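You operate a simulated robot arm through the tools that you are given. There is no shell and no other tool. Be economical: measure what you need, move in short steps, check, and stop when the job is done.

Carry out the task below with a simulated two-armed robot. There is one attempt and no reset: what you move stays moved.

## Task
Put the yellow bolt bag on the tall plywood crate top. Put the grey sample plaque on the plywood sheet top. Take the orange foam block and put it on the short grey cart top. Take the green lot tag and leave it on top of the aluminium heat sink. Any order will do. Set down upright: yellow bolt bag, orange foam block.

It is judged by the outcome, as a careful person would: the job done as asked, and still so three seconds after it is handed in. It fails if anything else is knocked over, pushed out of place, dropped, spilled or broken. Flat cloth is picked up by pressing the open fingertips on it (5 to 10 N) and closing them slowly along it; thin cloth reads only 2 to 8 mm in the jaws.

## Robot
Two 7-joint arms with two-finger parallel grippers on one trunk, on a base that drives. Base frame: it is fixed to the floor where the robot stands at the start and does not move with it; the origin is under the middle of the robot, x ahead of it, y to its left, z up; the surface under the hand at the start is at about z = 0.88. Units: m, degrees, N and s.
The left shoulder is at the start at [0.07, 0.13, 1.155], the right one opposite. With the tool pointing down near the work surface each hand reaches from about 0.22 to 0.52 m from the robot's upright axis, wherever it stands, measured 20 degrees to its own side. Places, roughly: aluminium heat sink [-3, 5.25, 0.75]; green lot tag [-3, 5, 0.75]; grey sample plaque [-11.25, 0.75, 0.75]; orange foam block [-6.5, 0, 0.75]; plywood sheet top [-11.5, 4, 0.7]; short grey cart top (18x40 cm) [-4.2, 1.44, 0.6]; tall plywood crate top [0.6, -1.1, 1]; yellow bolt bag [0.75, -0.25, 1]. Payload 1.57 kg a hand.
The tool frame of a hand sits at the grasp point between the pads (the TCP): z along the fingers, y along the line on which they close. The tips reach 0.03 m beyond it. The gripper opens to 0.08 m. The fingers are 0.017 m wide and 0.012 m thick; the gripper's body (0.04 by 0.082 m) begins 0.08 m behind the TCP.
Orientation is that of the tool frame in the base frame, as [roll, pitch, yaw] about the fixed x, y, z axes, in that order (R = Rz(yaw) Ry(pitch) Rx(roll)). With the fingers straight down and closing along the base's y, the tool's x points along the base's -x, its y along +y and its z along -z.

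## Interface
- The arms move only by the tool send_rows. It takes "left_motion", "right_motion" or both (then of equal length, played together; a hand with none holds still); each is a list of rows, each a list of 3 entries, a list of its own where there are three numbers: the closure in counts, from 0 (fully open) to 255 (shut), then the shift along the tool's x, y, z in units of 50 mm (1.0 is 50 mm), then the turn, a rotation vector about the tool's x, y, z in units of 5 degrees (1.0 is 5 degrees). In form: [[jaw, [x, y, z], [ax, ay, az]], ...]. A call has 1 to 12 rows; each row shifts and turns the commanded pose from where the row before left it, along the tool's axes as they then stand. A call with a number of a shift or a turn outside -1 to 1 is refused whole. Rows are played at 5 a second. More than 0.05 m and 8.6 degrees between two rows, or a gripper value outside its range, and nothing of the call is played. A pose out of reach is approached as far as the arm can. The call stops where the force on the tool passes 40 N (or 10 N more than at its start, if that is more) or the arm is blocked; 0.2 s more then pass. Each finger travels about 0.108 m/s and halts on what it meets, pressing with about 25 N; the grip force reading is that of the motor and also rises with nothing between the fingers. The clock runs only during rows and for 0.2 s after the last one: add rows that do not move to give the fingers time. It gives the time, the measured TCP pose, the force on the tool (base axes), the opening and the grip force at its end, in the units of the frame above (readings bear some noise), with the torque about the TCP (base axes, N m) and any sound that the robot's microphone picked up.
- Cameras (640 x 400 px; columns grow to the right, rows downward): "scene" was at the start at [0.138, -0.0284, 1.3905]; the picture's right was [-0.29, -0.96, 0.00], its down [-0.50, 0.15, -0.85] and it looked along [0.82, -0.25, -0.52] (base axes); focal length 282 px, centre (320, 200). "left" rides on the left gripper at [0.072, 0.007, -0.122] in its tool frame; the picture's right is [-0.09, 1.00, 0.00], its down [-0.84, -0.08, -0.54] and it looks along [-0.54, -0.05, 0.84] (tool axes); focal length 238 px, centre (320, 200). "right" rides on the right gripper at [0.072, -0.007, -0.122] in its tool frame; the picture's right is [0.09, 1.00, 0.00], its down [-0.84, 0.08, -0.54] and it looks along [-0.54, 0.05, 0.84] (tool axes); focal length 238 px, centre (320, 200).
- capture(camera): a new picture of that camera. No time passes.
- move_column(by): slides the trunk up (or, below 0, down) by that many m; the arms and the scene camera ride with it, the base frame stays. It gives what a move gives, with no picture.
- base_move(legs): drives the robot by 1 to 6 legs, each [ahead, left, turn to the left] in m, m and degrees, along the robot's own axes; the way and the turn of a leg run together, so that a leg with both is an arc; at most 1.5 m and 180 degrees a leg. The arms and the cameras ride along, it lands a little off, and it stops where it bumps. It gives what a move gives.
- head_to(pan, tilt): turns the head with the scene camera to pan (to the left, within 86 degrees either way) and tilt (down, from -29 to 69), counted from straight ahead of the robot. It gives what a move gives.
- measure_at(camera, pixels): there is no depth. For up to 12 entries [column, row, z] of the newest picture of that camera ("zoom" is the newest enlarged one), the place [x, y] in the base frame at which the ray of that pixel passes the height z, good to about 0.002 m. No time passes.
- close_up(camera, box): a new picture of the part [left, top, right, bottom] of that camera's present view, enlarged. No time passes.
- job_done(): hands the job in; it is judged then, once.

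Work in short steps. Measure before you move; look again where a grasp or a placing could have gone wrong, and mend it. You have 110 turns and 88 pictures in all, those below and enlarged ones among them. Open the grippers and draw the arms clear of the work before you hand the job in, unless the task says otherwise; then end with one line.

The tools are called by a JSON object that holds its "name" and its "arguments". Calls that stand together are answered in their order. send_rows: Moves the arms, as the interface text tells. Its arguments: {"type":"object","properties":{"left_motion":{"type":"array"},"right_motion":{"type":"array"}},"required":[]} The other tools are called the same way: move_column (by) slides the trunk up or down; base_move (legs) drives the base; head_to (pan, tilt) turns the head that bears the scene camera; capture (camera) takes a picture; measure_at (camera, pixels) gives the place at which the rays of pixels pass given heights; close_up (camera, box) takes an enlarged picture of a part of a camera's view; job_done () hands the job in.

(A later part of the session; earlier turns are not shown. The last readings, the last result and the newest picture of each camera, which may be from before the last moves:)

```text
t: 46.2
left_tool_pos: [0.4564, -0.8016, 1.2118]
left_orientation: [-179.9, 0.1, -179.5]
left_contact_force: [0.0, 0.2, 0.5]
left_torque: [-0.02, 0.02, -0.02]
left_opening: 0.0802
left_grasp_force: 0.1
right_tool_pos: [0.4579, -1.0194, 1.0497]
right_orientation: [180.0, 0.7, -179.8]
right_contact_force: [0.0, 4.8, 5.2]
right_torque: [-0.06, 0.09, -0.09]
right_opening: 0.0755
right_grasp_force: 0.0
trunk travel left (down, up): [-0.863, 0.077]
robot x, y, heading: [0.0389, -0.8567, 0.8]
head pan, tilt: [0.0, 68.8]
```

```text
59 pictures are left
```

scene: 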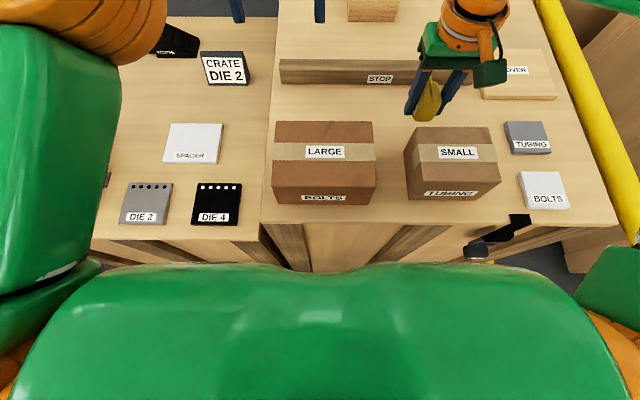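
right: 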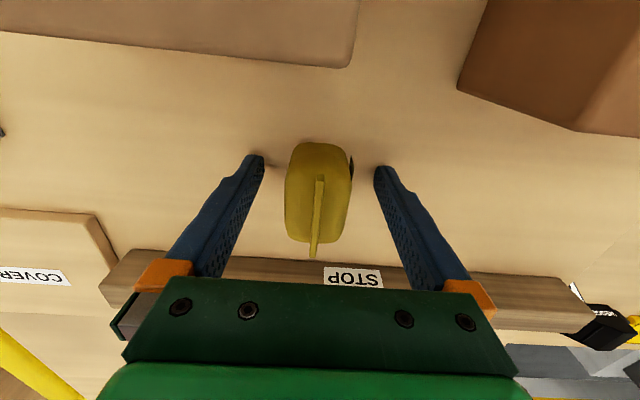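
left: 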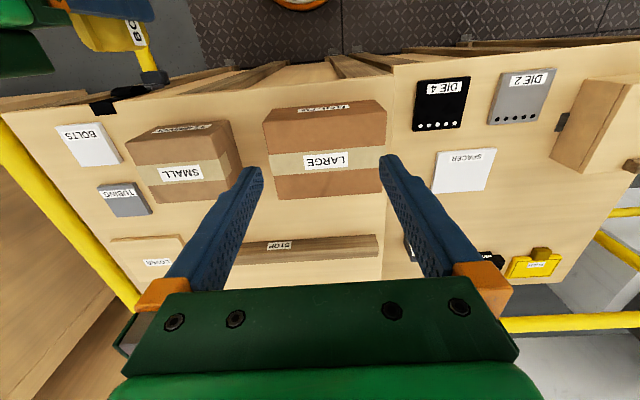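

Bag stands free. I raise the trunk to lift the fingers off, then check.

{"name": "move_column", "arguments": {"by": 0.075}}

{"name": "capture", "arguments": {"camera": "right"}}

```text
t: 47.4
left_tool_pos: [0.4586, -0.8069, 1.2865]
left_orientation: [180.0, 0.0, -179.5]
left_contact_force: [0.2, 0.4, 0.6]
left_torque: [-0.01, -0.01, 0.02]
left_opening: 0.08
left_grasp_force: 0.1
right_tool_pos: [0.4601, -1.0229, 1.1249]
right_orientation: [179.8, 0.7, -179.7]
right_contact_force: [0.4, -0.2, -1.5]
right_torque: [0.0, 0.02, 0.01]
right_opening: 0.0799
right_grasp_force: 0.0
trunk travel left (down, up): [-0.938, 0.002]
robot x, y, heading: [0.0373, -0.855, 0.5]
head pan, tilt: [0.0, 68.8]
```

```text
58 pictures are left
```

right: 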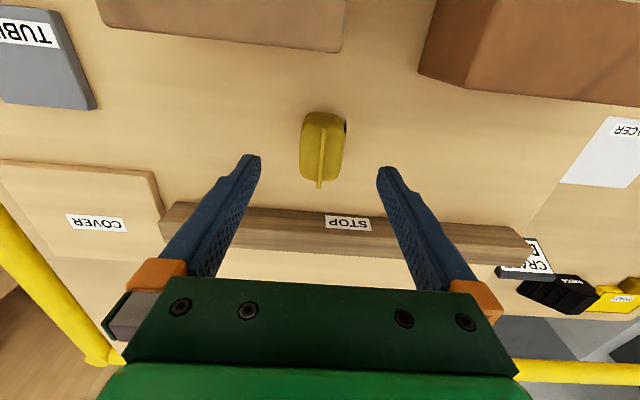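

Bag stands upright on the tall crate. I raise the hand, draw it back, back the base off 0.4 m, and turn round to survey the route.

{"name": "send_rows", "arguments": {"right_motion": [[0, [0, 0, -0.9], [0, 0, 0]], [0, [0, 0, -0.9], [0, 0, 0]], [0, [0.9, 0, 0], [0, 0, 0]], [0, [0.9, 0, 0], [0, 0, 0]], [0, [0.9, 0, 0], [0, 0, 0]], [0, [0, 0, 0], [0, 0, 0]]]}}

{"name": "base_move", "arguments": {"legs": [[-0.4, 0.1, 0], [0, 0, 175]]}}

{"name": "head_to", "arguments": {"pan": 0, "tilt": 15}}

{"name": "capture", "arguments": {"camera": "scene"}}

```text
t: 48.8
left_tool_pos: [0.4591, -0.8047, 1.2866]
left_orientation: [180.0, 0.0, -179.5]
left_contact_force: [-0.7, -0.5, 0.5]
left_torque: [0.0, 0.02, -0.01]
left_opening: 0.0799
left_grasp_force: 0.1
right_tool_pos: [0.3239, -1.0219, 1.2117]
right_orientation: [179.8, 0.6, -179.7]
right_contact_force: [0.3, 0.2, 0.6]
right_torque: [0.0, 0.01, 0.01]
right_opening: 0.08
right_grasp_force: 0.0
trunk travel left (down, up): [-0.938, 0.002]
robot x, y, heading: [0.0422, -0.8533, 0.7]
head pan, tilt: [0.0, 68.8]
```

```text
t: 58.4
left_tool_pos: [-0.7759, -0.7606, 1.2858]
left_orientation: [-180.0, 0.1, -5.9]
left_contact_force: [-0.1, -0.5, -0.2]
left_torque: [0.02, 0.01, -0.04]
left_opening: 0.0799
left_grasp_force: 0.2
right_tool_pos: [-0.6181, -0.5599, 1.2129]
right_orientation: [179.8, 0.6, -6.3]
right_contact_force: [-0.4, 0.3, -0.1]
right_torque: [0.0, 0.03, 0.01]
right_opening: 0.0799
right_grasp_force: 0.0
trunk travel left (down, up): [-0.938, 0.002]
robot x, y, heading: [-0.354, -0.7559, 173.7]
head pan, tilt: [0.0, 68.8]
```

```text
t: 59.6
left_tool_pos: [-0.7764, -0.7598, 1.2863]
left_orientation: [-180.0, 0.1, -5.8]
left_contact_force: [1.5, -1.0, -0.5]
left_torque: [0.0, 0.0, 0.03]
left_opening: 0.08
left_grasp_force: 0.1
right_tool_pos: [-0.6184, -0.5596, 1.212]
right_orientation: [179.9, 0.6, -6.2]
right_contact_force: [-0.3, 0.0, 0.5]
right_torque: [0.0, 0.0, 0.03]
right_opening: 0.0801
right_grasp_force: 0.0
trunk travel left (down, up): [-0.938, 0.002]
robot x, y, heading: [-0.3552, -0.7587, 174.0]
head pan, tilt: [0.0, 15.0]
```

```text
57 pictures are left
```

scene: 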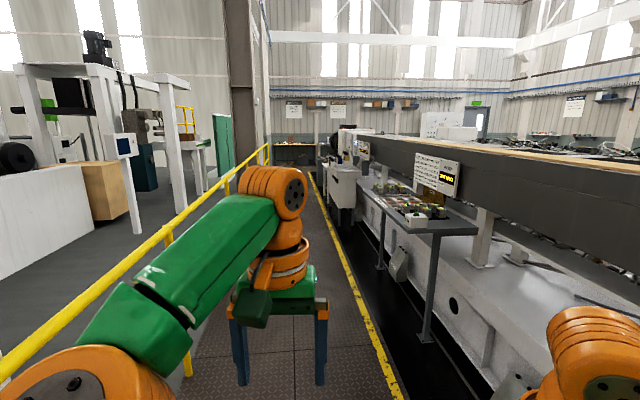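

A walkway leads to −x between the rail and a machine. I measure the table corners and yellow line.

{"name": "measure_at", "arguments": {"camera": "scene", "pixels": [[478, 228, 0.75], [435, 236, 0.75], [360, 180, 0.75], [400, 398, 0.0], [340, 240, 0.0], [270, 170, 0.75], [265, 145, 1.0], [330, 180, 0.6], [320, 160, 0.9], [340, 205, 0.0], [430, 342, 0.0]]}}

{"name": "close_up", "arguments": {"camera": "scene", "box": [260, 110, 420, 210]}}

```text
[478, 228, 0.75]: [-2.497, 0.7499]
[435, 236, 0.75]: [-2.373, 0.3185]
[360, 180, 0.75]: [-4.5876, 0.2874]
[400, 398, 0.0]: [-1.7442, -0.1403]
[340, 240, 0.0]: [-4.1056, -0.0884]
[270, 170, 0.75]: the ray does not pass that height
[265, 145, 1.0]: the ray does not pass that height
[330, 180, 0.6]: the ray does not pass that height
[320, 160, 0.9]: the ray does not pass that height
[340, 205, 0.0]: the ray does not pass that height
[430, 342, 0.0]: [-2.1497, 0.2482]
```

```text
4.00 times, centred on (340, 160) of scene
```

zoom: 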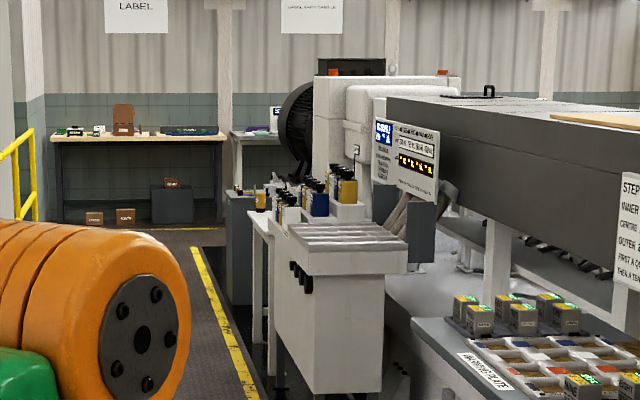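

I straighten to 180° and drive along the walkway to about x=−4.8, then look around.

{"name": "base_move", "arguments": {"legs": [[0, 0, 6], [1.5, 0, 0], [1.5, 0, 0], [1.5, 0, 0]]}}

{"name": "head_to", "arguments": {"pan": -20, "tilt": 20}}

{"name": "capture", "arguments": {"camera": "scene"}}

```text
t: 82.0
left_tool_pos: [-5.3494, -0.8635, 1.2869]
left_orientation: [179.9, 0.2, 1.1]
left_contact_force: [0.0, -0.2, -0.3]
left_torque: [0.0, -0.01, 0.03]
left_opening: 0.08
left_grasp_force: 0.0
right_tool_pos: [-5.2164, -0.6454, 1.2134]
right_orientation: [179.9, 0.7, 0.9]
right_contact_force: [0.0, 0.1, -0.3]
right_torque: [0.01, 0.0, 0.02]
right_opening: 0.0801
right_grasp_force: 0.0
trunk travel left (down, up): [-0.938, 0.002]
robot x, y, heading: [-4.9321, -0.8097, -178.8]
head pan, tilt: [0.0, 15.0]
```

```text
t: 82.8
left_tool_pos: [-5.3498, -0.863, 1.286]
left_orientation: [180.0, 0.0, 1.2]
left_contact_force: [0.2, 0.4, 0.0]
left_torque: [-0.03, 0.02, -0.05]
left_opening: 0.0798
left_grasp_force: 0.1
right_tool_pos: [-5.2172, -0.6447, 1.2117]
right_orientation: [179.8, 0.6, 0.9]
right_contact_force: [-0.3, -0.1, 0.3]
right_torque: [0.03, 0.01, 0.03]
right_opening: 0.08
right_grasp_force: 0.1
trunk travel left (down, up): [-0.938, 0.002]
robot x, y, heading: [-4.9338, -0.8109, -178.8]
head pan, tilt: [-20.0, 20.0]
```

```text
55 pictures are left
```

scene: 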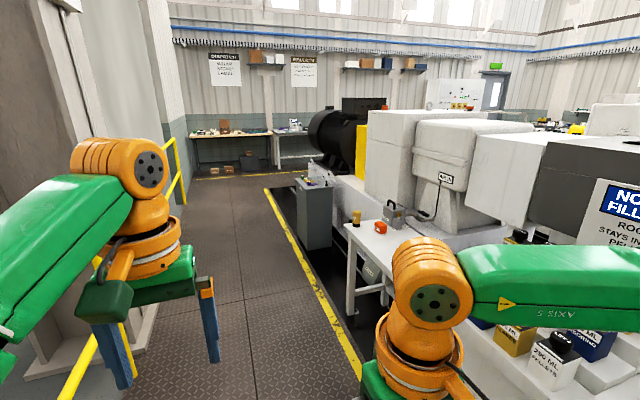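

An orange block sits at (380,227) on a white table by a vise. I measure and zoom.

{"name": "measure_at", "arguments": {"camera": "scene", "pixels": [[380, 232, 0.75], [380, 227, 0.78], [345, 228, 0.75], [355, 262, 0.75], [357, 224, 0.75], [350, 315, 0.0], [300, 170, 0.75], [195, 137, 0.9], [300, 130, 0.9]]}}

{"name": "close_up", "arguments": {"camera": "scene", "box": [330, 190, 426, 250]}}

{"name": "head_to", "arguments": {"pan": -86, "tilt": 15}}

{"name": "capture", "arguments": {"camera": "scene"}}

```text
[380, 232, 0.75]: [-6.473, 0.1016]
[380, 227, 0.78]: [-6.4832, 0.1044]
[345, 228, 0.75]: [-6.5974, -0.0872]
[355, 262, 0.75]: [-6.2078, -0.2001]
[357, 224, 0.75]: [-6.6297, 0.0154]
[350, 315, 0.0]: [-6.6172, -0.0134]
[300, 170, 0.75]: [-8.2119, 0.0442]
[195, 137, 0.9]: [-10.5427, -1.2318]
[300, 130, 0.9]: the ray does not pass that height
```

```text
6.67 times, centred on (378, 220) of scene
```

zoom: 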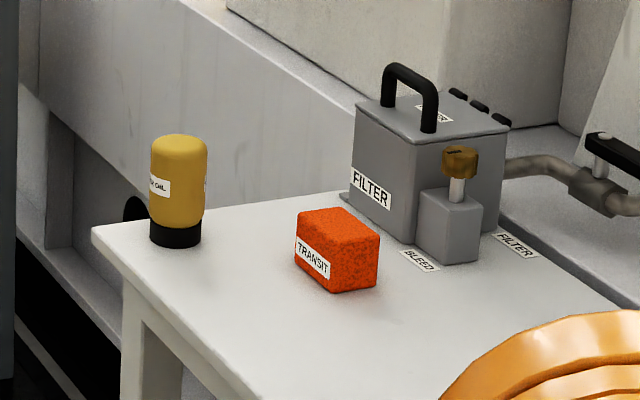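

```text
t: 84.2
left_tool_pos: [-5.3512, -0.8642, 1.2863]
left_orientation: [180.0, 0.0, 1.1]
left_contact_force: [-0.2, -0.1, 0.2]
left_torque: [-0.02, 0.01, -0.02]
left_opening: 0.08
left_grasp_force: 0.0
right_tool_pos: [-5.2168, -0.6446, 1.2122]
right_orientation: [179.8, 0.6, 0.9]
right_contact_force: [-0.1, 0.2, 0.2]
right_torque: [0.02, -0.02, 0.02]
right_opening: 0.0798
right_grasp_force: 0.0
trunk travel left (down, up): [-0.938, 0.002]
robot x, y, heading: [-4.9332, -0.808, -179.0]
head pan, tilt: [-85.9, 15.0]
```

```text
53 pictures are left
```

scene: 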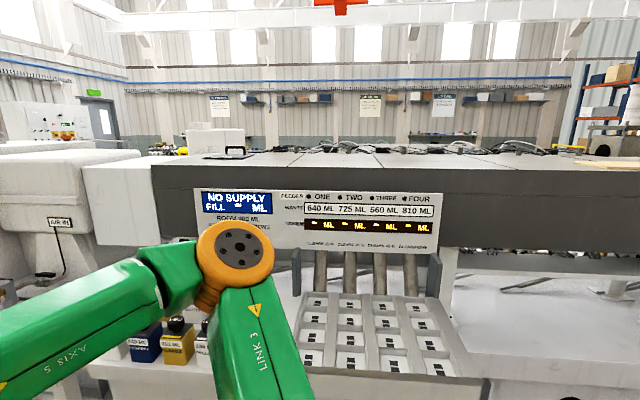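

The foam block (TRANSIT) is at about (−6.48,0.10) on the white table. I drive 1.45 m on, turn right to face +y, and look.

{"name": "base_move", "arguments": {"legs": [[1.45, 0, 0], [0, 0, -91]]}}

{"name": "head_to", "arguments": {"pan": 0, "tilt": 38}}

{"name": "capture", "arguments": {"camera": "scene"}}

```text
t: 95.3
left_tool_pos: [-6.4299, -0.4301, 1.2861]
left_orientation: [180.0, 0.0, -89.9]
left_contact_force: [0.8, 0.7, -0.1]
left_torque: [-0.01, 0.01, -0.01]
left_opening: 0.0799
left_grasp_force: 0.1
right_tool_pos: [-6.2121, -0.5661, 1.2123]
right_orientation: [179.9, 0.5, -90.1]
right_contact_force: [-0.3, -0.2, -0.5]
right_torque: [-0.02, -0.01, 0.0]
right_opening: 0.0802
right_grasp_force: 0.0
trunk travel left (down, up): [-0.938, 0.002]
robot x, y, heading: [-6.3841, -0.8461, 90.1]
head pan, tilt: [-85.9, 15.0]
```

```text
t: 96.9
left_tool_pos: [-6.4292, -0.4299, 1.2851]
left_orientation: [-179.9, 0.1, -90.0]
left_contact_force: [0.3, 0.4, -0.3]
left_torque: [0.04, 0.03, 0.01]
left_opening: 0.08
left_grasp_force: 0.0
right_tool_pos: [-6.2118, -0.5657, 1.2116]
right_orientation: [179.8, 0.7, -90.1]
right_contact_force: [0.1, 0.0, 0.3]
right_torque: [0.0, 0.04, -0.02]
right_opening: 0.0798
right_grasp_force: 0.0
trunk travel left (down, up): [-0.938, 0.002]
robot x, y, heading: [-6.3832, -0.8464, 90.1]
head pan, tilt: [0.0, 38.0]
```

```text
52 pictures are left
```

scene: 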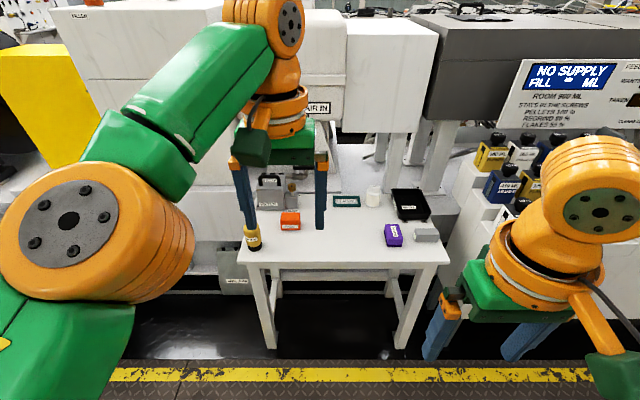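

I measure the table's legs and edge to get height and position.

{"name": "measure_at", "arguments": {"camera": "scene", "pixels": [[270, 348, 0.0], [400, 348, 0.0], [237, 262, 0.7], [450, 265, 0.7], [237, 262, 0.75], [237, 262, 0.8], [450, 265, 0.8], [290, 230, 0.75], [290, 230, 0.8], [280, 222, 0.8], [300, 222, 0.8], [250, 372, 0.0]]}}

{"name": "close_up", "arguments": {"camera": "scene", "box": [230, 165, 358, 245]}}

```text
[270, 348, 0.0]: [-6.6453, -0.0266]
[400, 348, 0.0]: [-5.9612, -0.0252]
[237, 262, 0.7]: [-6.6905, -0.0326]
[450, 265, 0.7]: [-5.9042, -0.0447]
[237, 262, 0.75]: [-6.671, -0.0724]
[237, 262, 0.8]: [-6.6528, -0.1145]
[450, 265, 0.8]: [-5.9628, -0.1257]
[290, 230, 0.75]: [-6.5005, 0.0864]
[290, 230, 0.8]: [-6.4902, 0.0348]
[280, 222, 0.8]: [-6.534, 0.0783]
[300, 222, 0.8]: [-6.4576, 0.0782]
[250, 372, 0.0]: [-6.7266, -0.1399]
```

```text
5.00 times, centred on (294, 205) of scene
```

zoom: 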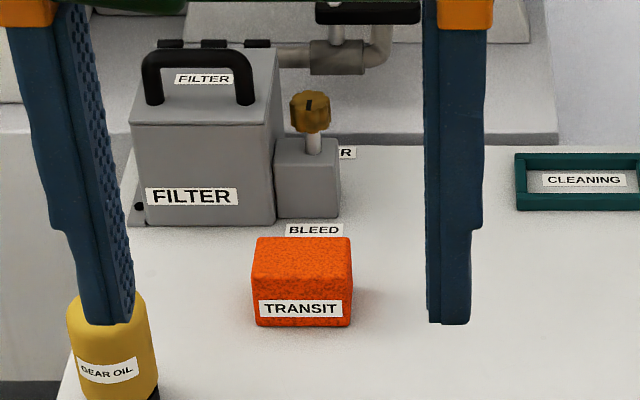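

Block is at about x −6.49, y ~0.1, top face seen; table edge y≈−0.05. I retract the left hand, drive 0.54 m ahead and lower the trunk partway to view it from the left hand.

{"name": "send_rows", "arguments": {"left_motion": [[0, [0.9, 0, 0], [0, 0, 0]], [0, [0.9, 0, 0], [0, 0, 0]], [0, [0, 0, 0], [0, 0, 0]]]}}

{"name": "base_move", "arguments": {"legs": [[0.54, 0.0, 0]]}}

{"name": "move_column", "arguments": {"by": -0.22}}

{"name": "capture", "arguments": {"camera": "left"}}

{"name": "capture", "arguments": {"camera": "scene"}}

```text
t: 97.7
left_tool_pos: [-6.4277, -0.5196, 1.2835]
left_orientation: [-179.9, 0.0, -89.9]
left_contact_force: [-0.6, 0.0, -0.7]
left_torque: [-0.01, 0.0, -0.01]
left_opening: 0.0803
left_grasp_force: 0.0
right_tool_pos: [-6.2106, -0.565, 1.2123]
right_orientation: [179.9, 0.6, -90.2]
right_contact_force: [0.4, -0.9, 0.4]
right_torque: [0.0, 0.03, 0.01]
right_opening: 0.0801
right_grasp_force: 0.1
trunk travel left (down, up): [-0.938, 0.002]
robot x, y, heading: [-6.3811, -0.8515, 90.2]
head pan, tilt: [0.0, 38.0]
```

```text
t: 100.8
left_tool_pos: [-6.4312, 0.0084, 1.284]
left_orientation: [180.0, 0.2, -89.7]
left_contact_force: [-0.2, 0.5, 0.9]
left_torque: [-0.01, 0.01, 0.0]
left_opening: 0.08
left_grasp_force: 0.1
right_tool_pos: [-6.2154, -0.037, 1.2128]
right_orientation: [179.9, 0.8, -90.0]
right_contact_force: [-0.2, 0.1, -1.1]
right_torque: [0.03, -0.01, 0.0]
right_opening: 0.0802
right_grasp_force: 0.0
trunk travel left (down, up): [-0.938, 0.002]
robot x, y, heading: [-6.3858, -0.3175, 90.5]
head pan, tilt: [0.0, 38.0]
```

```text
t: 103.1
left_tool_pos: [-6.4303, 0.0101, 1.0636]
left_orientation: [-179.9, -0.1, -89.9]
left_contact_force: [-0.3, -0.3, -0.4]
left_torque: [0.01, -0.01, 0.03]
left_opening: 0.0801
left_grasp_force: 0.1
right_tool_pos: [-6.2156, -0.0344, 0.9915]
right_orientation: [179.8, 0.6, -90.1]
right_contact_force: [0.6, 0.6, -0.2]
right_torque: [-0.02, 0.0, 0.01]
right_opening: 0.08
right_grasp_force: 0.1
trunk travel left (down, up): [-0.718, 0.222]
robot x, y, heading: [-6.3829, -0.3182, 90.2]
head pan, tilt: [0.0, 38.0]
```

```text
50 pictures are left
```

left: 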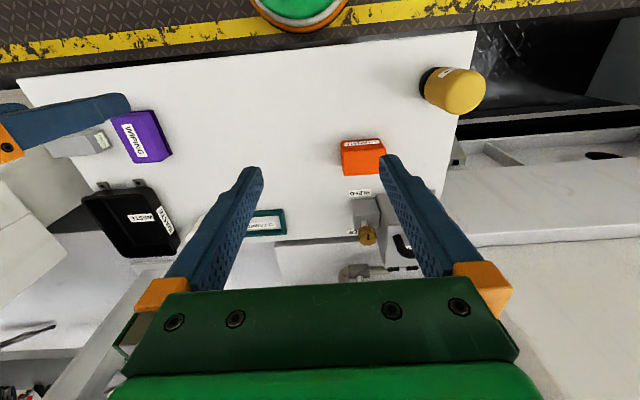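

```text
49 pictures are left
```

scene: 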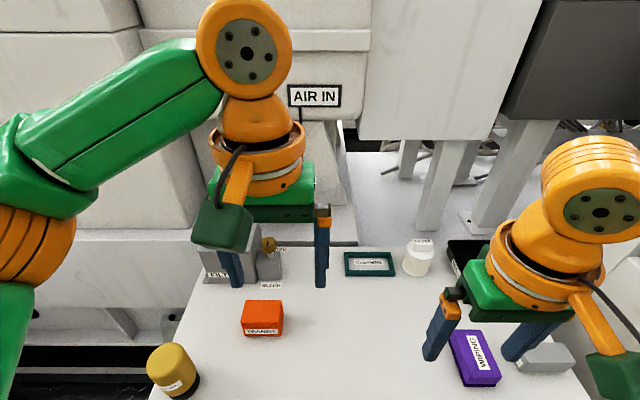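

I enlarge the block in both views to triangulate its top face.

{"name": "close_up", "arguments": {"camera": "left", "box": [316, 120, 412, 180]}}

{"name": "close_up", "arguments": {"camera": "scene", "box": [214, 280, 310, 340]}}

```text
6.67 times, centred on (364, 150) of left
```

zoom: 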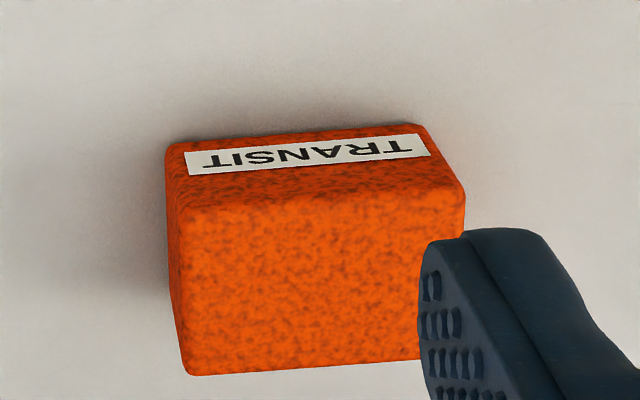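

```text
6.67 times, centred on (262, 310) of scene
```

zoom: 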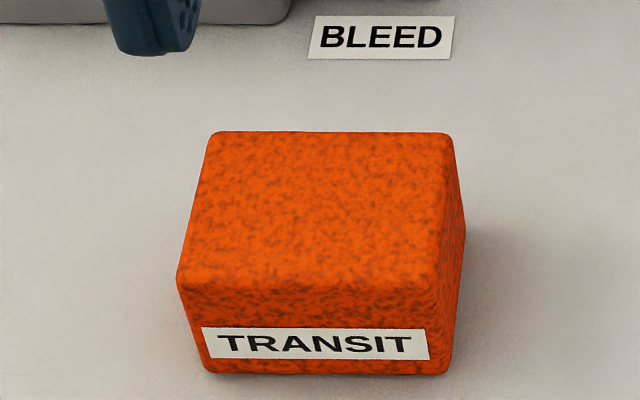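

I compute the corners at candidate heights.

{"name": "measure_at", "arguments": {"camera": "scene", "pixels": [[245.2, 300, 0.78], [281, 300, 0.78], [240.7, 322.7, 0.78], [281, 323.5, 0.78], [244.7, 335.5, 0.72], [280.7, 336, 0.72], [240.7, 322.7, 0.8], [281, 323.5, 0.8], [244.7, 335.5, 0.74], [280.7, 336, 0.74]]}}

{"name": "measure_at", "arguments": {"camera": "left", "pixels": [[341.5, 150, 0.78], [385.8, 148.5, 0.78], [343.8, 176.2, 0.78], [340.8, 141.8, 0.72], [379.8, 138.8, 0.72], [341.5, 150, 0.8], [385.8, 148.5, 0.8], [343.8, 176.2, 0.8], [340.8, 141.8, 0.74], [379.8, 138.8, 0.74]]}}

```text
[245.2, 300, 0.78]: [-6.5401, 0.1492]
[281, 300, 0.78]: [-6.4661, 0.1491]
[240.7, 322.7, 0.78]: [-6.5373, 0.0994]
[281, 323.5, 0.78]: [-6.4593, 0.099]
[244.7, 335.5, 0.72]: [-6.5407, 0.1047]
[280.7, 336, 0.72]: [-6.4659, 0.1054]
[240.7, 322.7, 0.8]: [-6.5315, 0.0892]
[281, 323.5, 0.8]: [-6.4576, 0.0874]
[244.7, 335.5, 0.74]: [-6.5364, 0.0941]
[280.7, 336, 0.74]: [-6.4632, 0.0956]
```

```text
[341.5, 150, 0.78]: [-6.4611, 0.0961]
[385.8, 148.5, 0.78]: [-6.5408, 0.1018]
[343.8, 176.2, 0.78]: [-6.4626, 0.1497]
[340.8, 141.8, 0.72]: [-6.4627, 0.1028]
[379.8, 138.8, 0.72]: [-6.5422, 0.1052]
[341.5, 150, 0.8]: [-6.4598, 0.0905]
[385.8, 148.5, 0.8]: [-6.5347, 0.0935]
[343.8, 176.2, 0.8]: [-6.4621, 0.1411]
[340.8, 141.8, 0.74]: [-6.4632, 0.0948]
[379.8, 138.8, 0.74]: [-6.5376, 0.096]
```

Block: x −6.463…−6.540, y 0.099…0.149, z 0.73–0.785; it must be gripped across its 5 cm depth (along y). I move the left hand over it and begin turning the wrist to yaw 0.

{"name": "send_rows", "arguments": {"left_motion": [[0, [-0.57, 0.35, 0.4], [0, 0, 0]], [0, [-0.57, 0.35, 0.4], [0, 0, 0]], [0, [-0.57, 0.35, 0.4], [0, 0, 0]], [0, [-0.57, 0.35, 0.4], [0, 0, 0]], [0, [0, 0, 0], [0, 0, -1]], [0, [0, 0, 0], [0, 0, -1]], [0, [0, 0, 0], [0, 0, -1]], [0, [0, 0, 0], [0, 0, -1]], [0, [0, 0, 0], [0, 0, -1]], [0, [0, 0, 0], [0, 0, -1]], [0, [0, 0, 0], [0, 0, -1]], [0, [0, 0, 0], [0, 0, -1]]]}}

{"name": "send_rows", "arguments": {"left_motion": [[0, [0, 0, 0], [0, 0, -1]], [0, [0, 0, 0], [0, 0, -1]], [0, [0, 0, 0], [0, 0, -1]], [0, [0, 0, 0], [0, 0, -1]], [0, [0, 0, 0], [0, 0, -1]], [0, [0, 0, 0], [0, 0, -1]], [0, [0, 0, 0], [0, 0, -1]], [0, [0, 0, 0], [0, 0, -1]], [0, [0, 0, 0], [0, 0, -1]], [0, [0, 0, 0], [0, 0, -1]], [0, [0, 0, 0], [0, 0, 0]]]}}

{"name": "capture", "arguments": {"camera": "left"}}

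```text
t: 105.7
left_tool_pos: [-6.4994, 0.1252, 0.9831]
left_orientation: [-180.0, 0.0, -49.7]
left_contact_force: [-0.1, 0.5, 0.0]
left_torque: [-0.01, 0.0, -0.03]
left_opening: 0.08
left_grasp_force: 0.1
right_tool_pos: [-6.2146, -0.0339, 0.9927]
right_orientation: [179.9, 0.6, -90.0]
right_contact_force: [-0.1, -0.3, 0.4]
right_torque: [0.03, -0.04, -0.04]
right_opening: 0.0799
right_grasp_force: 0.0
trunk travel left (down, up): [-0.718, 0.222]
robot x, y, heading: [-6.3822, -0.315, 90.4]
head pan, tilt: [0.0, 38.0]
```

```text
t: 108.1
left_tool_pos: [-6.5011, 0.1259, 0.9845]
left_orientation: [-180.0, 0.1, 0.2]
left_contact_force: [-0.1, -0.1, 0.6]
left_torque: [0.0, -0.01, -0.02]
left_opening: 0.0801
left_grasp_force: 0.0
right_tool_pos: [-6.2153, -0.0339, 0.9927]
right_orientation: [179.9, 0.6, -89.9]
right_contact_force: [0.1, -0.7, -0.1]
right_torque: [-0.01, 0.01, -0.02]
right_opening: 0.0803
right_grasp_force: 0.2
trunk travel left (down, up): [-0.718, 0.222]
robot x, y, heading: [-6.3872, -0.3189, 90.4]
head pan, tilt: [0.0, 38.0]
```

```text
46 pictures are left
```

left: 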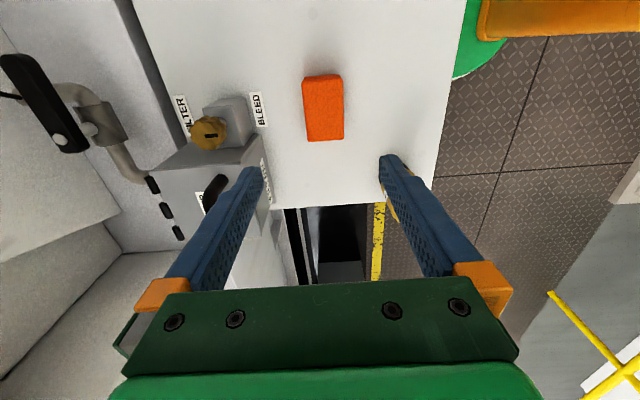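

Aligned well. I verify the block's top centre from this view before descending.

{"name": "measure_at", "arguments": {"camera": "left", "pixels": [[303, 78, 0.785], [340, 76, 0.785], [308, 140, 0.785], [344, 138, 0.785], [252, 110, 0.735]]}}

{"name": "send_rows", "arguments": {"left_motion": [[0, [0, 0, 0.9], [0, 0, 0]], [0, [0, 0, 0.9], [0, 0, 0]], [0, [0, 0, 0.9], [0, 0, 0]], [0, [0, 0, 0], [0, 0, 0]]]}}

{"name": "capture", "arguments": {"camera": "left"}}

```text
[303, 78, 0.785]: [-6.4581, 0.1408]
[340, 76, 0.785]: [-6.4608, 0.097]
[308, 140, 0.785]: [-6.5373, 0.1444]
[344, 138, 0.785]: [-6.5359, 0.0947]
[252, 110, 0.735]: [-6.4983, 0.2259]
```

```text
t: 109.1
left_tool_pos: [-6.499, 0.1243, 0.8494]
left_orientation: [-179.9, 0.0, 0.2]
left_contact_force: [0.1, 0.3, 0.4]
left_torque: [-0.01, 0.0, -0.01]
left_opening: 0.08
left_grasp_force: 0.0
right_tool_pos: [-6.2147, -0.0349, 0.9925]
right_orientation: [179.9, 0.7, -90.0]
right_contact_force: [-0.3, 0.3, 0.5]
right_torque: [0.0, -0.03, -0.01]
right_opening: 0.0798
right_grasp_force: 0.0
trunk travel left (down, up): [-0.718, 0.222]
robot x, y, heading: [-6.3833, -0.3187, 90.5]
head pan, tilt: [0.0, 38.0]
```

```text
45 pictures are left
```

left: 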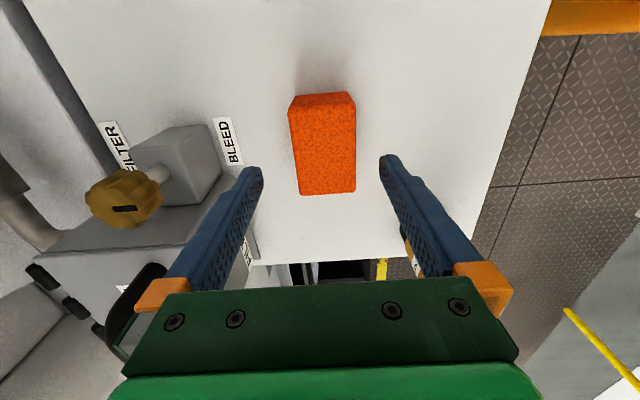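

I descend to TCP 0.773, shift 5 mm, and close on the foam.

{"name": "send_rows", "arguments": {"left_motion": [[0, [0, 0.1, 0.6], [0, 0, 0]], [0, [0, 0, 0.6], [0, 0, 0]], [0, [0, 0, 0.32], [0, 0, 0]], [0, [0, 0, 0], [0, 0, 0]], [60, [0, 0, 0], [0, 0, 0]], [110, [0, 0, 0], [0, 0, 0]], [130, [0, 0, 0], [0, 0, 0]], [130, [0, 0, 0], [0, 0, 0]]]}}

{"name": "move_column", "arguments": {"by": 0.1}}

{"name": "capture", "arguments": {"camera": "left"}}

```text
t: 110.9
left_tool_pos: [-6.4996, 0.1199, 0.7729]
left_orientation: [-180.0, 0.0, 0.4]
left_contact_force: [0.2, 0.5, 0.3]
left_torque: [0.01, 0.0, 0.01]
left_opening: 0.0491
left_grasp_force: 24.9
right_tool_pos: [-6.2159, -0.0343, 0.9914]
right_orientation: [179.9, 0.6, -90.0]
right_contact_force: [-0.5, 0.3, -0.5]
right_torque: [0.02, 0.01, -0.01]
right_opening: 0.0802
right_grasp_force: 0.0
trunk travel left (down, up): [-0.718, 0.222]
robot x, y, heading: [-6.3833, -0.3199, 90.2]
head pan, tilt: [0.0, 38.0]
```

```text
t: 112.2
left_tool_pos: [-6.5003, 0.1203, 0.8745]
left_orientation: [179.9, -0.2, 0.2]
left_contact_force: [0.0, 0.4, -0.4]
left_torque: [-0.03, 0.01, 0.01]
left_opening: 0.0493
left_grasp_force: 24.9
right_tool_pos: [-6.2149, -0.0348, 1.0913]
right_orientation: [179.9, 0.7, -90.0]
right_contact_force: [0.2, 0.7, 0.4]
right_torque: [0.02, 0.01, -0.02]
right_opening: 0.0803
right_grasp_force: 0.0
trunk travel left (down, up): [-0.818, 0.122]
robot x, y, heading: [-6.3836, -0.3187, 90.2]
head pan, tilt: [0.0, 38.0]
```

```text
44 pictures are left
```

left: 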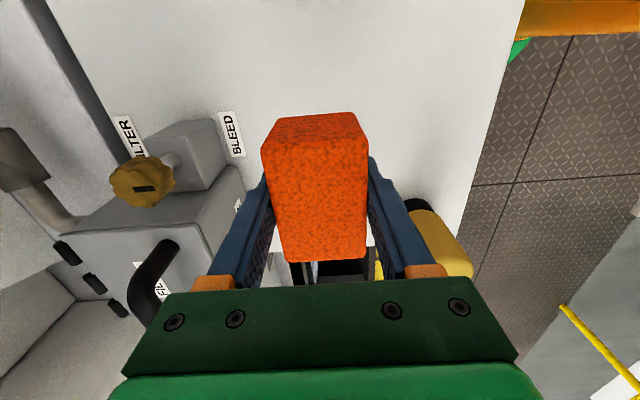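

Foam held (49 mm). I raise, back off 0.5 m, pull the hand in, turn to face −x, and drive 1.5 m on.

{"name": "move_column", "arguments": {"by": 0.11}}

{"name": "base_move", "arguments": {"legs": [[-0.5, 0, 0]]}}

{"name": "send_rows", "arguments": {"left_motion": [[130, [0, 0.6, 0], [0, 0, 0]], [130, [0, 0.6, -0.5], [0, 0, 0]], [130, [0, 0.6, -0.5], [0, 0, 0]], [130, [0, 0.6, -0.5], [0, 0, 0]], [130, [0, 0, 0], [0, 0, 0]]]}}

{"name": "base_move", "arguments": {"legs": [[0, 0, 89.5], [1.5, 0.05, 0]]}}

{"name": "head_to", "arguments": {"pan": -20, "tilt": 15}}

{"name": "capture", "arguments": {"camera": "scene"}}

```text
t: 113.6
left_tool_pos: [-6.5002, 0.1199, 0.9834]
left_orientation: [179.9, 0.0, 0.2]
left_contact_force: [0.1, -0.5, -1.2]
left_torque: [0.0, -0.02, -0.01]
left_opening: 0.0491
left_grasp_force: 24.7
right_tool_pos: [-6.2148, -0.0353, 1.2023]
right_orientation: [179.9, 0.5, -90.1]
right_contact_force: [0.7, -0.2, 0.0]
right_torque: [0.02, 0.02, 0.02]
right_opening: 0.0799
right_grasp_force: 0.0
trunk travel left (down, up): [-0.928, 0.012]
robot x, y, heading: [-6.3853, -0.3192, 90.3]
head pan, tilt: [0.0, 38.0]
```

```text
t: 116.5
left_tool_pos: [-6.4977, -0.3715, 0.9831]
left_orientation: [179.9, 0.1, 0.4]
left_contact_force: [0.1, 0.2, -0.4]
left_torque: [-0.01, 0.01, 0.03]
left_opening: 0.0493
left_grasp_force: 24.9
right_tool_pos: [-6.2124, -0.525, 1.2016]
right_orientation: [180.0, 0.6, -89.9]
right_contact_force: [0.2, 1.0, -0.8]
right_torque: [-0.01, -0.04, -0.01]
right_opening: 0.0799
right_grasp_force: 0.0
trunk travel left (down, up): [-0.928, 0.012]
robot x, y, heading: [-6.3851, -0.8095, 90.2]
head pan, tilt: [0.0, 38.0]
```

```text
t: 117.8
left_tool_pos: [-6.4971, -0.4931, 1.0561]
left_orientation: [179.9, 0.0, 0.3]
left_contact_force: [0.4, 0.3, 0.4]
left_torque: [-0.01, 0.01, -0.01]
left_opening: 0.0489
left_grasp_force: 25.5
right_tool_pos: [-6.2129, -0.5277, 1.2019]
right_orientation: [179.9, 0.6, -90.0]
right_contact_force: [0.2, -0.8, 0.1]
right_torque: [0.0, 0.0, 0.01]
right_opening: 0.08
right_grasp_force: 0.0
trunk travel left (down, up): [-0.928, 0.012]
robot x, y, heading: [-6.3837, -0.8084, 90.1]
head pan, tilt: [0.0, 38.0]
```

```text
refused: leg 2 is longer than a leg can be; nothing moved
```

```text
t: 118.6
left_tool_pos: [-6.4966, -0.4931, 1.0576]
left_orientation: [179.9, 0.0, 0.3]
left_contact_force: [0.1, 0.4, 0.5]
left_torque: [0.0, 0.01, -0.02]
left_opening: 0.0492
left_grasp_force: 24.8
right_tool_pos: [-6.2137, -0.5278, 1.2014]
right_orientation: [180.0, 0.5, -90.0]
right_contact_force: [-0.2, -0.5, -0.6]
right_torque: [0.0, -0.02, -0.01]
right_opening: 0.0799
right_grasp_force: 0.0
trunk travel left (down, up): [-0.928, 0.012]
robot x, y, heading: [-6.3811, -0.8103, 90.2]
head pan, tilt: [-20.0, 15.0]
```

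```text
43 pictures are left
```

scene: 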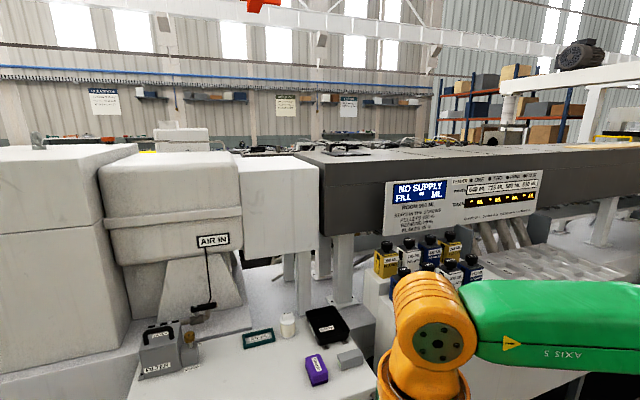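

The drive was refused (leg too long); I redo it within limits, turning and going 2.4 m in −x.

{"name": "base_move", "arguments": {"legs": [[0, 0, 90], [1.4, 0, 0], [1.0, 0, 0]]}}

{"name": "capture", "arguments": {"camera": "scene"}}

```text
t: 134.2
left_tool_pos: [-9.0821, -0.9806, 1.0583]
left_orientation: [180.0, 0.0, 91.7]
left_contact_force: [-0.1, -0.3, -0.7]
left_torque: [0.01, 0.01, 0.01]
left_opening: 0.0493
left_grasp_force: 24.7
right_tool_pos: [-9.0543, -0.6954, 1.2025]
right_orientation: [179.9, 0.6, 1.5]
right_contact_force: [-0.1, 1.4, -0.6]
right_torque: [-0.01, 0.02, 0.0]
right_opening: 0.0798
right_grasp_force: 0.1
trunk travel left (down, up): [-0.928, 0.012]
robot x, y, heading: [-8.7705, -0.8587, -178.4]
head pan, tilt: [-20.0, 15.0]
```

```text
42 pictures are left
```

scene: 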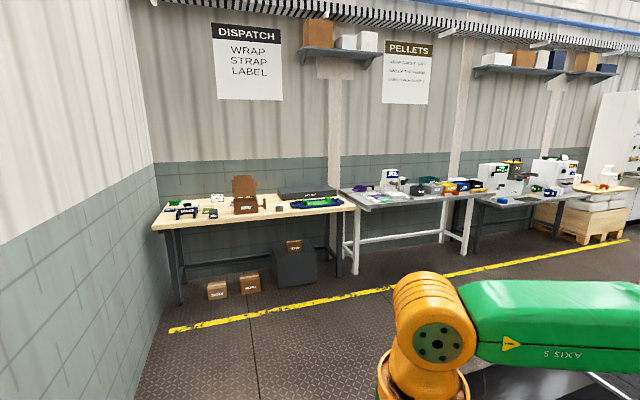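

Benches run along the back wall; the pellets table (410,190) should hold the plaque, and the pallet with a sheet (600,190) the plywood top. I measure.

{"name": "measure_at", "arguments": {"camera": "scene", "pixels": [[355, 208, 0.75], [485, 190, 0.75], [340, 192, 0.75], [355, 274, 0.0], [350, 295, 0.0], [152, 230, 0.75], [595, 190, 0.7], [578, 243, 0.0], [630, 240, 0.0]]}}

{"name": "close_up", "arguments": {"camera": "scene", "box": [340, 150, 500, 250]}}

{"name": "close_up", "arguments": {"camera": "scene", "box": [480, 140, 640, 240]}}

```text
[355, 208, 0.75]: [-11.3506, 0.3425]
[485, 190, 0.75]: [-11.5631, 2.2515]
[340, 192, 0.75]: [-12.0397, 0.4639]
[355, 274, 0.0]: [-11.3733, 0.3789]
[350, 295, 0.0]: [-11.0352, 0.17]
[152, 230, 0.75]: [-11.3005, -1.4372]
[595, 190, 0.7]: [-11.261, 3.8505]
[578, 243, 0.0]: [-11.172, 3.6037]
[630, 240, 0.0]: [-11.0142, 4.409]
```

```text
4.00 times, centred on (420, 200) of scene
```

zoom: 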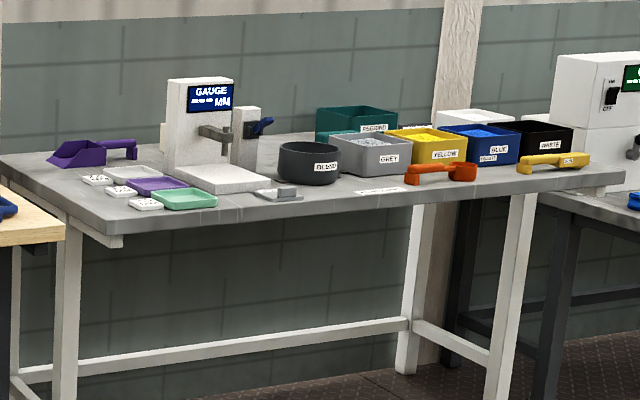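

```text
4.00 times, centred on (560, 190) of scene
```

zoom: 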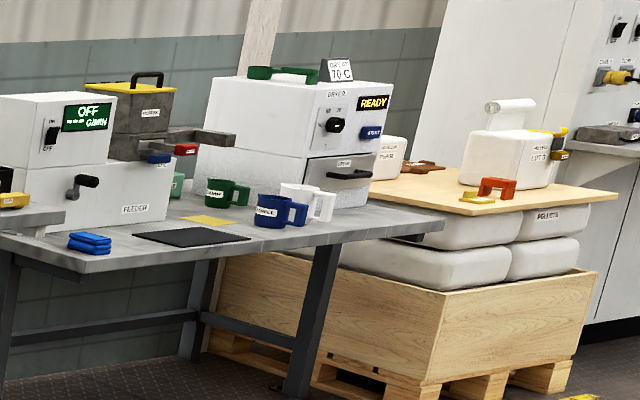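

The grey plaque looks to be the small one at about (411,198) in the scene. I drive toward (−10.6, 0.6) and look closely.

{"name": "measure_at", "arguments": {"camera": "scene", "pixels": [[411, 198, 0.75], [411, 198, 0.85]]}}

{"name": "base_move", "arguments": {"legs": [[0, 0, -1.6], [1.2, 0, 0], [0.6, 0, 0], [0, -1.45, 0]]}}

{"name": "head_to", "arguments": {"pan": 0, "tilt": 35}}

{"name": "capture", "arguments": {"camera": "scene"}}

```text
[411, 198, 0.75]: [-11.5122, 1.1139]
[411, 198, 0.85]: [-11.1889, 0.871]
```

```text
t: 150.4
left_tool_pos: [-10.8985, 0.4769, 1.0575]
left_orientation: [-180.0, -0.1, 91.5]
left_contact_force: [-0.3, 0.1, -0.9]
left_torque: [0.02, 0.03, -0.01]
left_opening: 0.0491
left_grasp_force: 25.2
right_tool_pos: [-10.8709, 0.7617, 1.202]
right_orientation: [179.9, 0.6, 1.3]
right_contact_force: [0.4, 0.4, -0.5]
right_torque: [0.0, -0.01, 0.03]
right_opening: 0.08
right_grasp_force: 0.0
trunk travel left (down, up): [-0.928, 0.012]
robot x, y, heading: [-10.582, 0.5953, -178.4]
head pan, tilt: [-20.0, 15.0]
```

```text
t: 151.2
left_tool_pos: [-10.8983, 0.478, 1.0559]
left_orientation: [180.0, 0.0, 91.5]
left_contact_force: [-0.1, 0.0, -0.4]
left_torque: [-0.04, 0.0, 0.03]
left_opening: 0.049
left_grasp_force: 25.0
right_tool_pos: [-10.87, 0.7635, 1.2006]
right_orientation: [179.9, 0.4, 1.3]
right_contact_force: [-0.2, -0.1, -0.5]
right_torque: [-0.02, 0.01, 0.01]
right_opening: 0.0801
right_grasp_force: 0.1
trunk travel left (down, up): [-0.928, 0.012]
robot x, y, heading: [-10.5823, 0.6009, -178.5]
head pan, tilt: [0.0, 35.0]
```

```text
39 pictures are left
```

scene: 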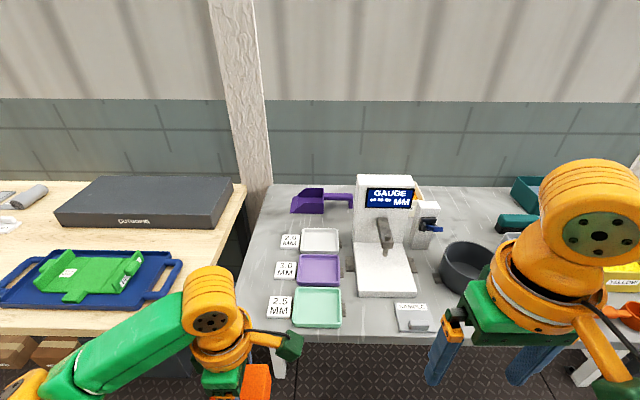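

The SAMPLE plaque is at (412,318). I zoom and measure the table.

{"name": "close_up", "arguments": {"camera": "scene", "box": [364, 280, 460, 340]}}

{"name": "measure_at", "arguments": {"camera": "scene", "pixels": [[412, 318, 0.75], [412, 318, 0.85], [300, 345, 0.75], [300, 345, 0.85], [278, 378, 0.0], [397, 304, 0.8], [425, 304, 0.8], [431, 331, 0.8], [399, 331, 0.8]]}}

{"name": "capture", "arguments": {"camera": "right"}}

```text
6.67 times, centred on (412, 310) of scene
```

zoom: 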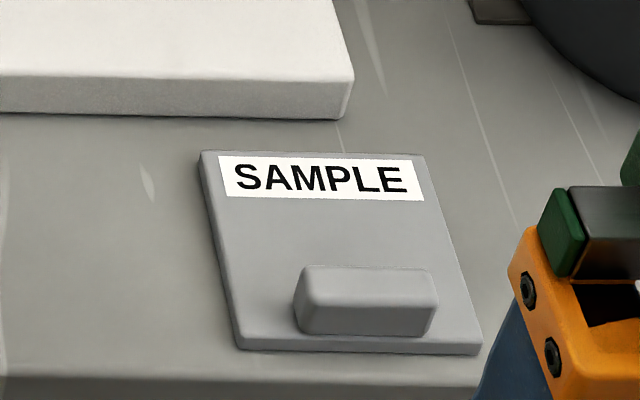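

```text
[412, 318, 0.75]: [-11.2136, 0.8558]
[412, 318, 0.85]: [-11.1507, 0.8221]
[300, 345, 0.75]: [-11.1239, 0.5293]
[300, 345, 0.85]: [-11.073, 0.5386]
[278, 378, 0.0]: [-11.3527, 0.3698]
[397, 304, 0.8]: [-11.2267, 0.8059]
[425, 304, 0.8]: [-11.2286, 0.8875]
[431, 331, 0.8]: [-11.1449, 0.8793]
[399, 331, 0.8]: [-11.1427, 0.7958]
```

```text
37 pictures are left
```

right: 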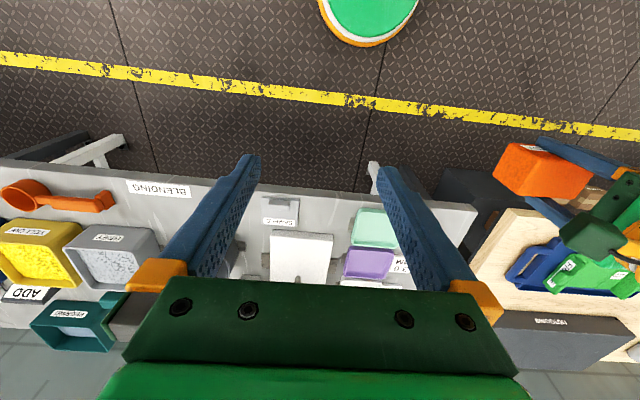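

I triangulate using the right picture: plaque front edge (264,197)–(299,199), back edge (262,225)–(297,228).

{"name": "close_up", "arguments": {"camera": "right", "box": [232, 180, 328, 240]}}

```text
6.67 times, centred on (280, 210) of right
```

zoom: 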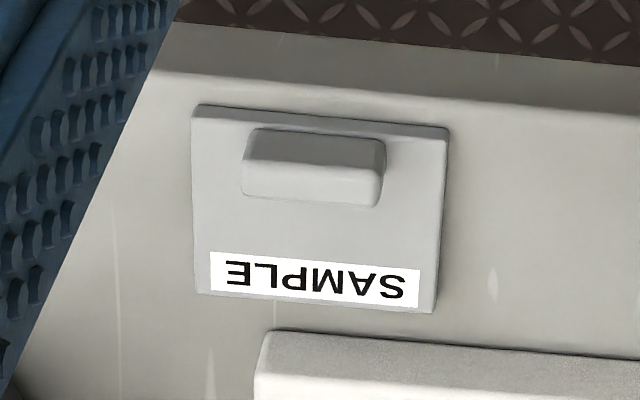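

{"name": "measure_at", "arguments": {"camera": "right", "pixels": [[261.5, 224, 0.76], [261.5, 224, 0.8], [296.8, 227, 0.76], [296.8, 227, 0.8], [269, 207, 0.78], [289, 209, 0.78], [269, 207, 0.82], [289, 209, 0.82]]}}

{"name": "measure_at", "arguments": {"camera": "scene", "pixels": [[427.8, 303.2, 0.76], [427.8, 303.2, 0.8], [394.5, 302.8, 0.76], [394.5, 302.8, 0.8], [429.3, 320.2, 0.78], [410.2, 320.2, 0.78], [429.3, 320.2, 0.82], [410.2, 320.2, 0.82]]}}

```text
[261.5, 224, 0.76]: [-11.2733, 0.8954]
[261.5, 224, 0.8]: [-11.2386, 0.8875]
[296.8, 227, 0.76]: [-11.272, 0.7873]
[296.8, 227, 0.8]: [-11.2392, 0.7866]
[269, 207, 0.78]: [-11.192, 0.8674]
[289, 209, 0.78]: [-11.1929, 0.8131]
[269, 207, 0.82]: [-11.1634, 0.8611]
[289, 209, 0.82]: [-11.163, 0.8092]
```

```text
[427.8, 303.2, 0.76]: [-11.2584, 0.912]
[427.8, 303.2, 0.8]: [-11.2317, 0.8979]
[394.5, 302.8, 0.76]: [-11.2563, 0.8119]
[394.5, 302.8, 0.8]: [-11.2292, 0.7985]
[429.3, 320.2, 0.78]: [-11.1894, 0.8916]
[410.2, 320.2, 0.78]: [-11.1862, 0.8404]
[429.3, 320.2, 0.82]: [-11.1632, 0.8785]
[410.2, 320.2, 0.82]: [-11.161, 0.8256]
```

Table top is about 0.84. I move the base 0.15 ahead and 0.11 right, and lower the trunk 0.08 to bring the right hand over the plaque.

{"name": "base_move", "arguments": {"legs": [[0.15, -0.11, -1.5]]}}

{"name": "move_column", "arguments": {"by": -0.08}}

{"name": "send_rows", "arguments": {"right_motion": [[0, [-0.7, 0, 0.4], [0, 0, 0]], [0, [-0.7, 0, 0.4], [0, 0, 0]], [0, [-0.7, 0, 0.4], [0, 0, 0]], [0, [0, 0, 0], [0, 0, 0]]]}}

{"name": "capture", "arguments": {"camera": "right"}}

```text
t: 152.8
left_tool_pos: [-11.0522, 0.5881, 1.058]
left_orientation: [-179.8, 0.0, 90.0]
left_contact_force: [0.3, 0.0, -0.5]
left_torque: [0.08, 0.06, -0.02]
left_opening: 0.0491
left_grasp_force: 25.2
right_tool_pos: [-11.0148, 0.8727, 1.2039]
right_orientation: [-179.9, 0.9, -0.1]
right_contact_force: [0.1, -0.4, 0.1]
right_torque: [0.04, 0.01, 0.01]
right_opening: 0.0803
right_grasp_force: 0.0
trunk travel left (down, up): [-0.928, 0.012]
robot x, y, heading: [-10.7346, 0.7057, -179.7]
head pan, tilt: [0.0, 35.0]
```

```text
t: 153.9
left_tool_pos: [-11.0538, 0.5907, 0.9776]
left_orientation: [179.9, 0.0, 90.1]
left_contact_force: [0.0, -0.1, -0.8]
left_torque: [0.02, -0.03, -0.02]
left_opening: 0.0491
left_grasp_force: 25.1
right_tool_pos: [-11.0186, 0.8745, 1.1223]
right_orientation: [180.0, 0.7, -0.1]
right_contact_force: [-0.3, -0.6, -0.5]
right_torque: [-0.03, -0.02, -0.01]
right_opening: 0.0802
right_grasp_force: 0.1
trunk travel left (down, up): [-0.848, 0.092]
robot x, y, heading: [-10.7377, 0.7051, -180.1]
head pan, tilt: [0.0, 35.0]
```

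```text
t: 154.9
left_tool_pos: [-11.0532, 0.5904, 0.9773]
left_orientation: [-180.0, 0.0, 90.1]
left_contact_force: [-0.3, 0.0, -0.3]
left_torque: [-0.01, 0.01, 0.02]
left_opening: 0.0491
left_grasp_force: 25.3
right_tool_pos: [-11.1246, 0.8752, 1.0621]
right_orientation: [179.9, 0.7, -0.1]
right_contact_force: [1.2, 0.3, 0.6]
right_torque: [-0.02, 0.02, -0.04]
right_opening: 0.0801
right_grasp_force: 0.0
trunk travel left (down, up): [-0.848, 0.092]
robot x, y, heading: [-10.736, 0.7043, -180.1]
head pan, tilt: [0.0, 35.0]
```

```text
35 pictures are left
```

right: 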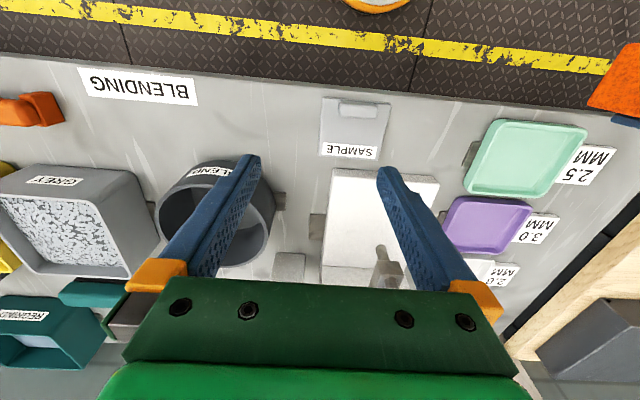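

I zoom the plaque from the new hand pose and measure handle corners.

{"name": "close_up", "arguments": {"camera": "right", "box": [304, 85, 400, 170]}}

{"name": "measure_at", "arguments": {"camera": "right", "pixels": [[320, 155, 0.76], [378, 159, 0.76], [320, 155, 0.8], [378, 159, 0.8], [320, 155, 0.84], [378, 159, 0.84], [341, 108, 0.8], [382, 111, 0.8], [361, 110, 0.78], [361, 110, 0.84]]}}

```text
4.71 times, centred on (352, 128) of right
```

zoom: 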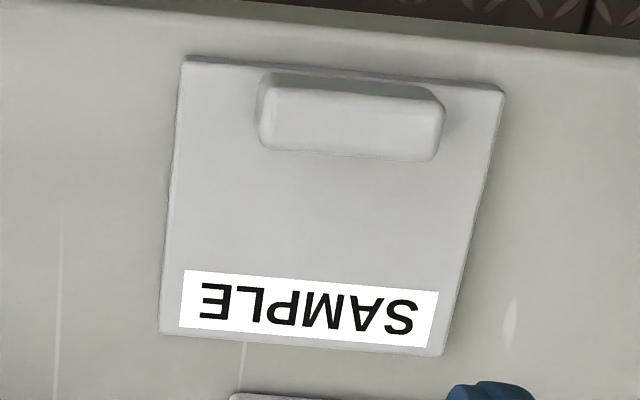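

```text
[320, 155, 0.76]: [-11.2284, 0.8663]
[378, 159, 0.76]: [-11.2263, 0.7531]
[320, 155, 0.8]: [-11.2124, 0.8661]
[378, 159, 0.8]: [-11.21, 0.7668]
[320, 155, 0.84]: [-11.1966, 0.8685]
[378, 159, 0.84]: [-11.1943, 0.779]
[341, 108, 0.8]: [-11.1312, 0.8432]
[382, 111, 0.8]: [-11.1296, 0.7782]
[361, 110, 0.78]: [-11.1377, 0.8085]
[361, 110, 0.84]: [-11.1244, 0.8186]
```

{"name": "measure_at", "arguments": {"camera": "right", "pixels": [[358.8, 111.4, 0.86], [358.8, 111.4, 0.87], [340, 111, 0.865], [377.5, 113, 0.865], [360, 104, 0.865], [358, 118.5, 0.865]]}}

```text
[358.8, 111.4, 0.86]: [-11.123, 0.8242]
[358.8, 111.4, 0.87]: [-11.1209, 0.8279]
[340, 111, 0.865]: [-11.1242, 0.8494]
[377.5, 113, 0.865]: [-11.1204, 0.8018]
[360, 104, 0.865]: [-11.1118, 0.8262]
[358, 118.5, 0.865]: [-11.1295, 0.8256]
```

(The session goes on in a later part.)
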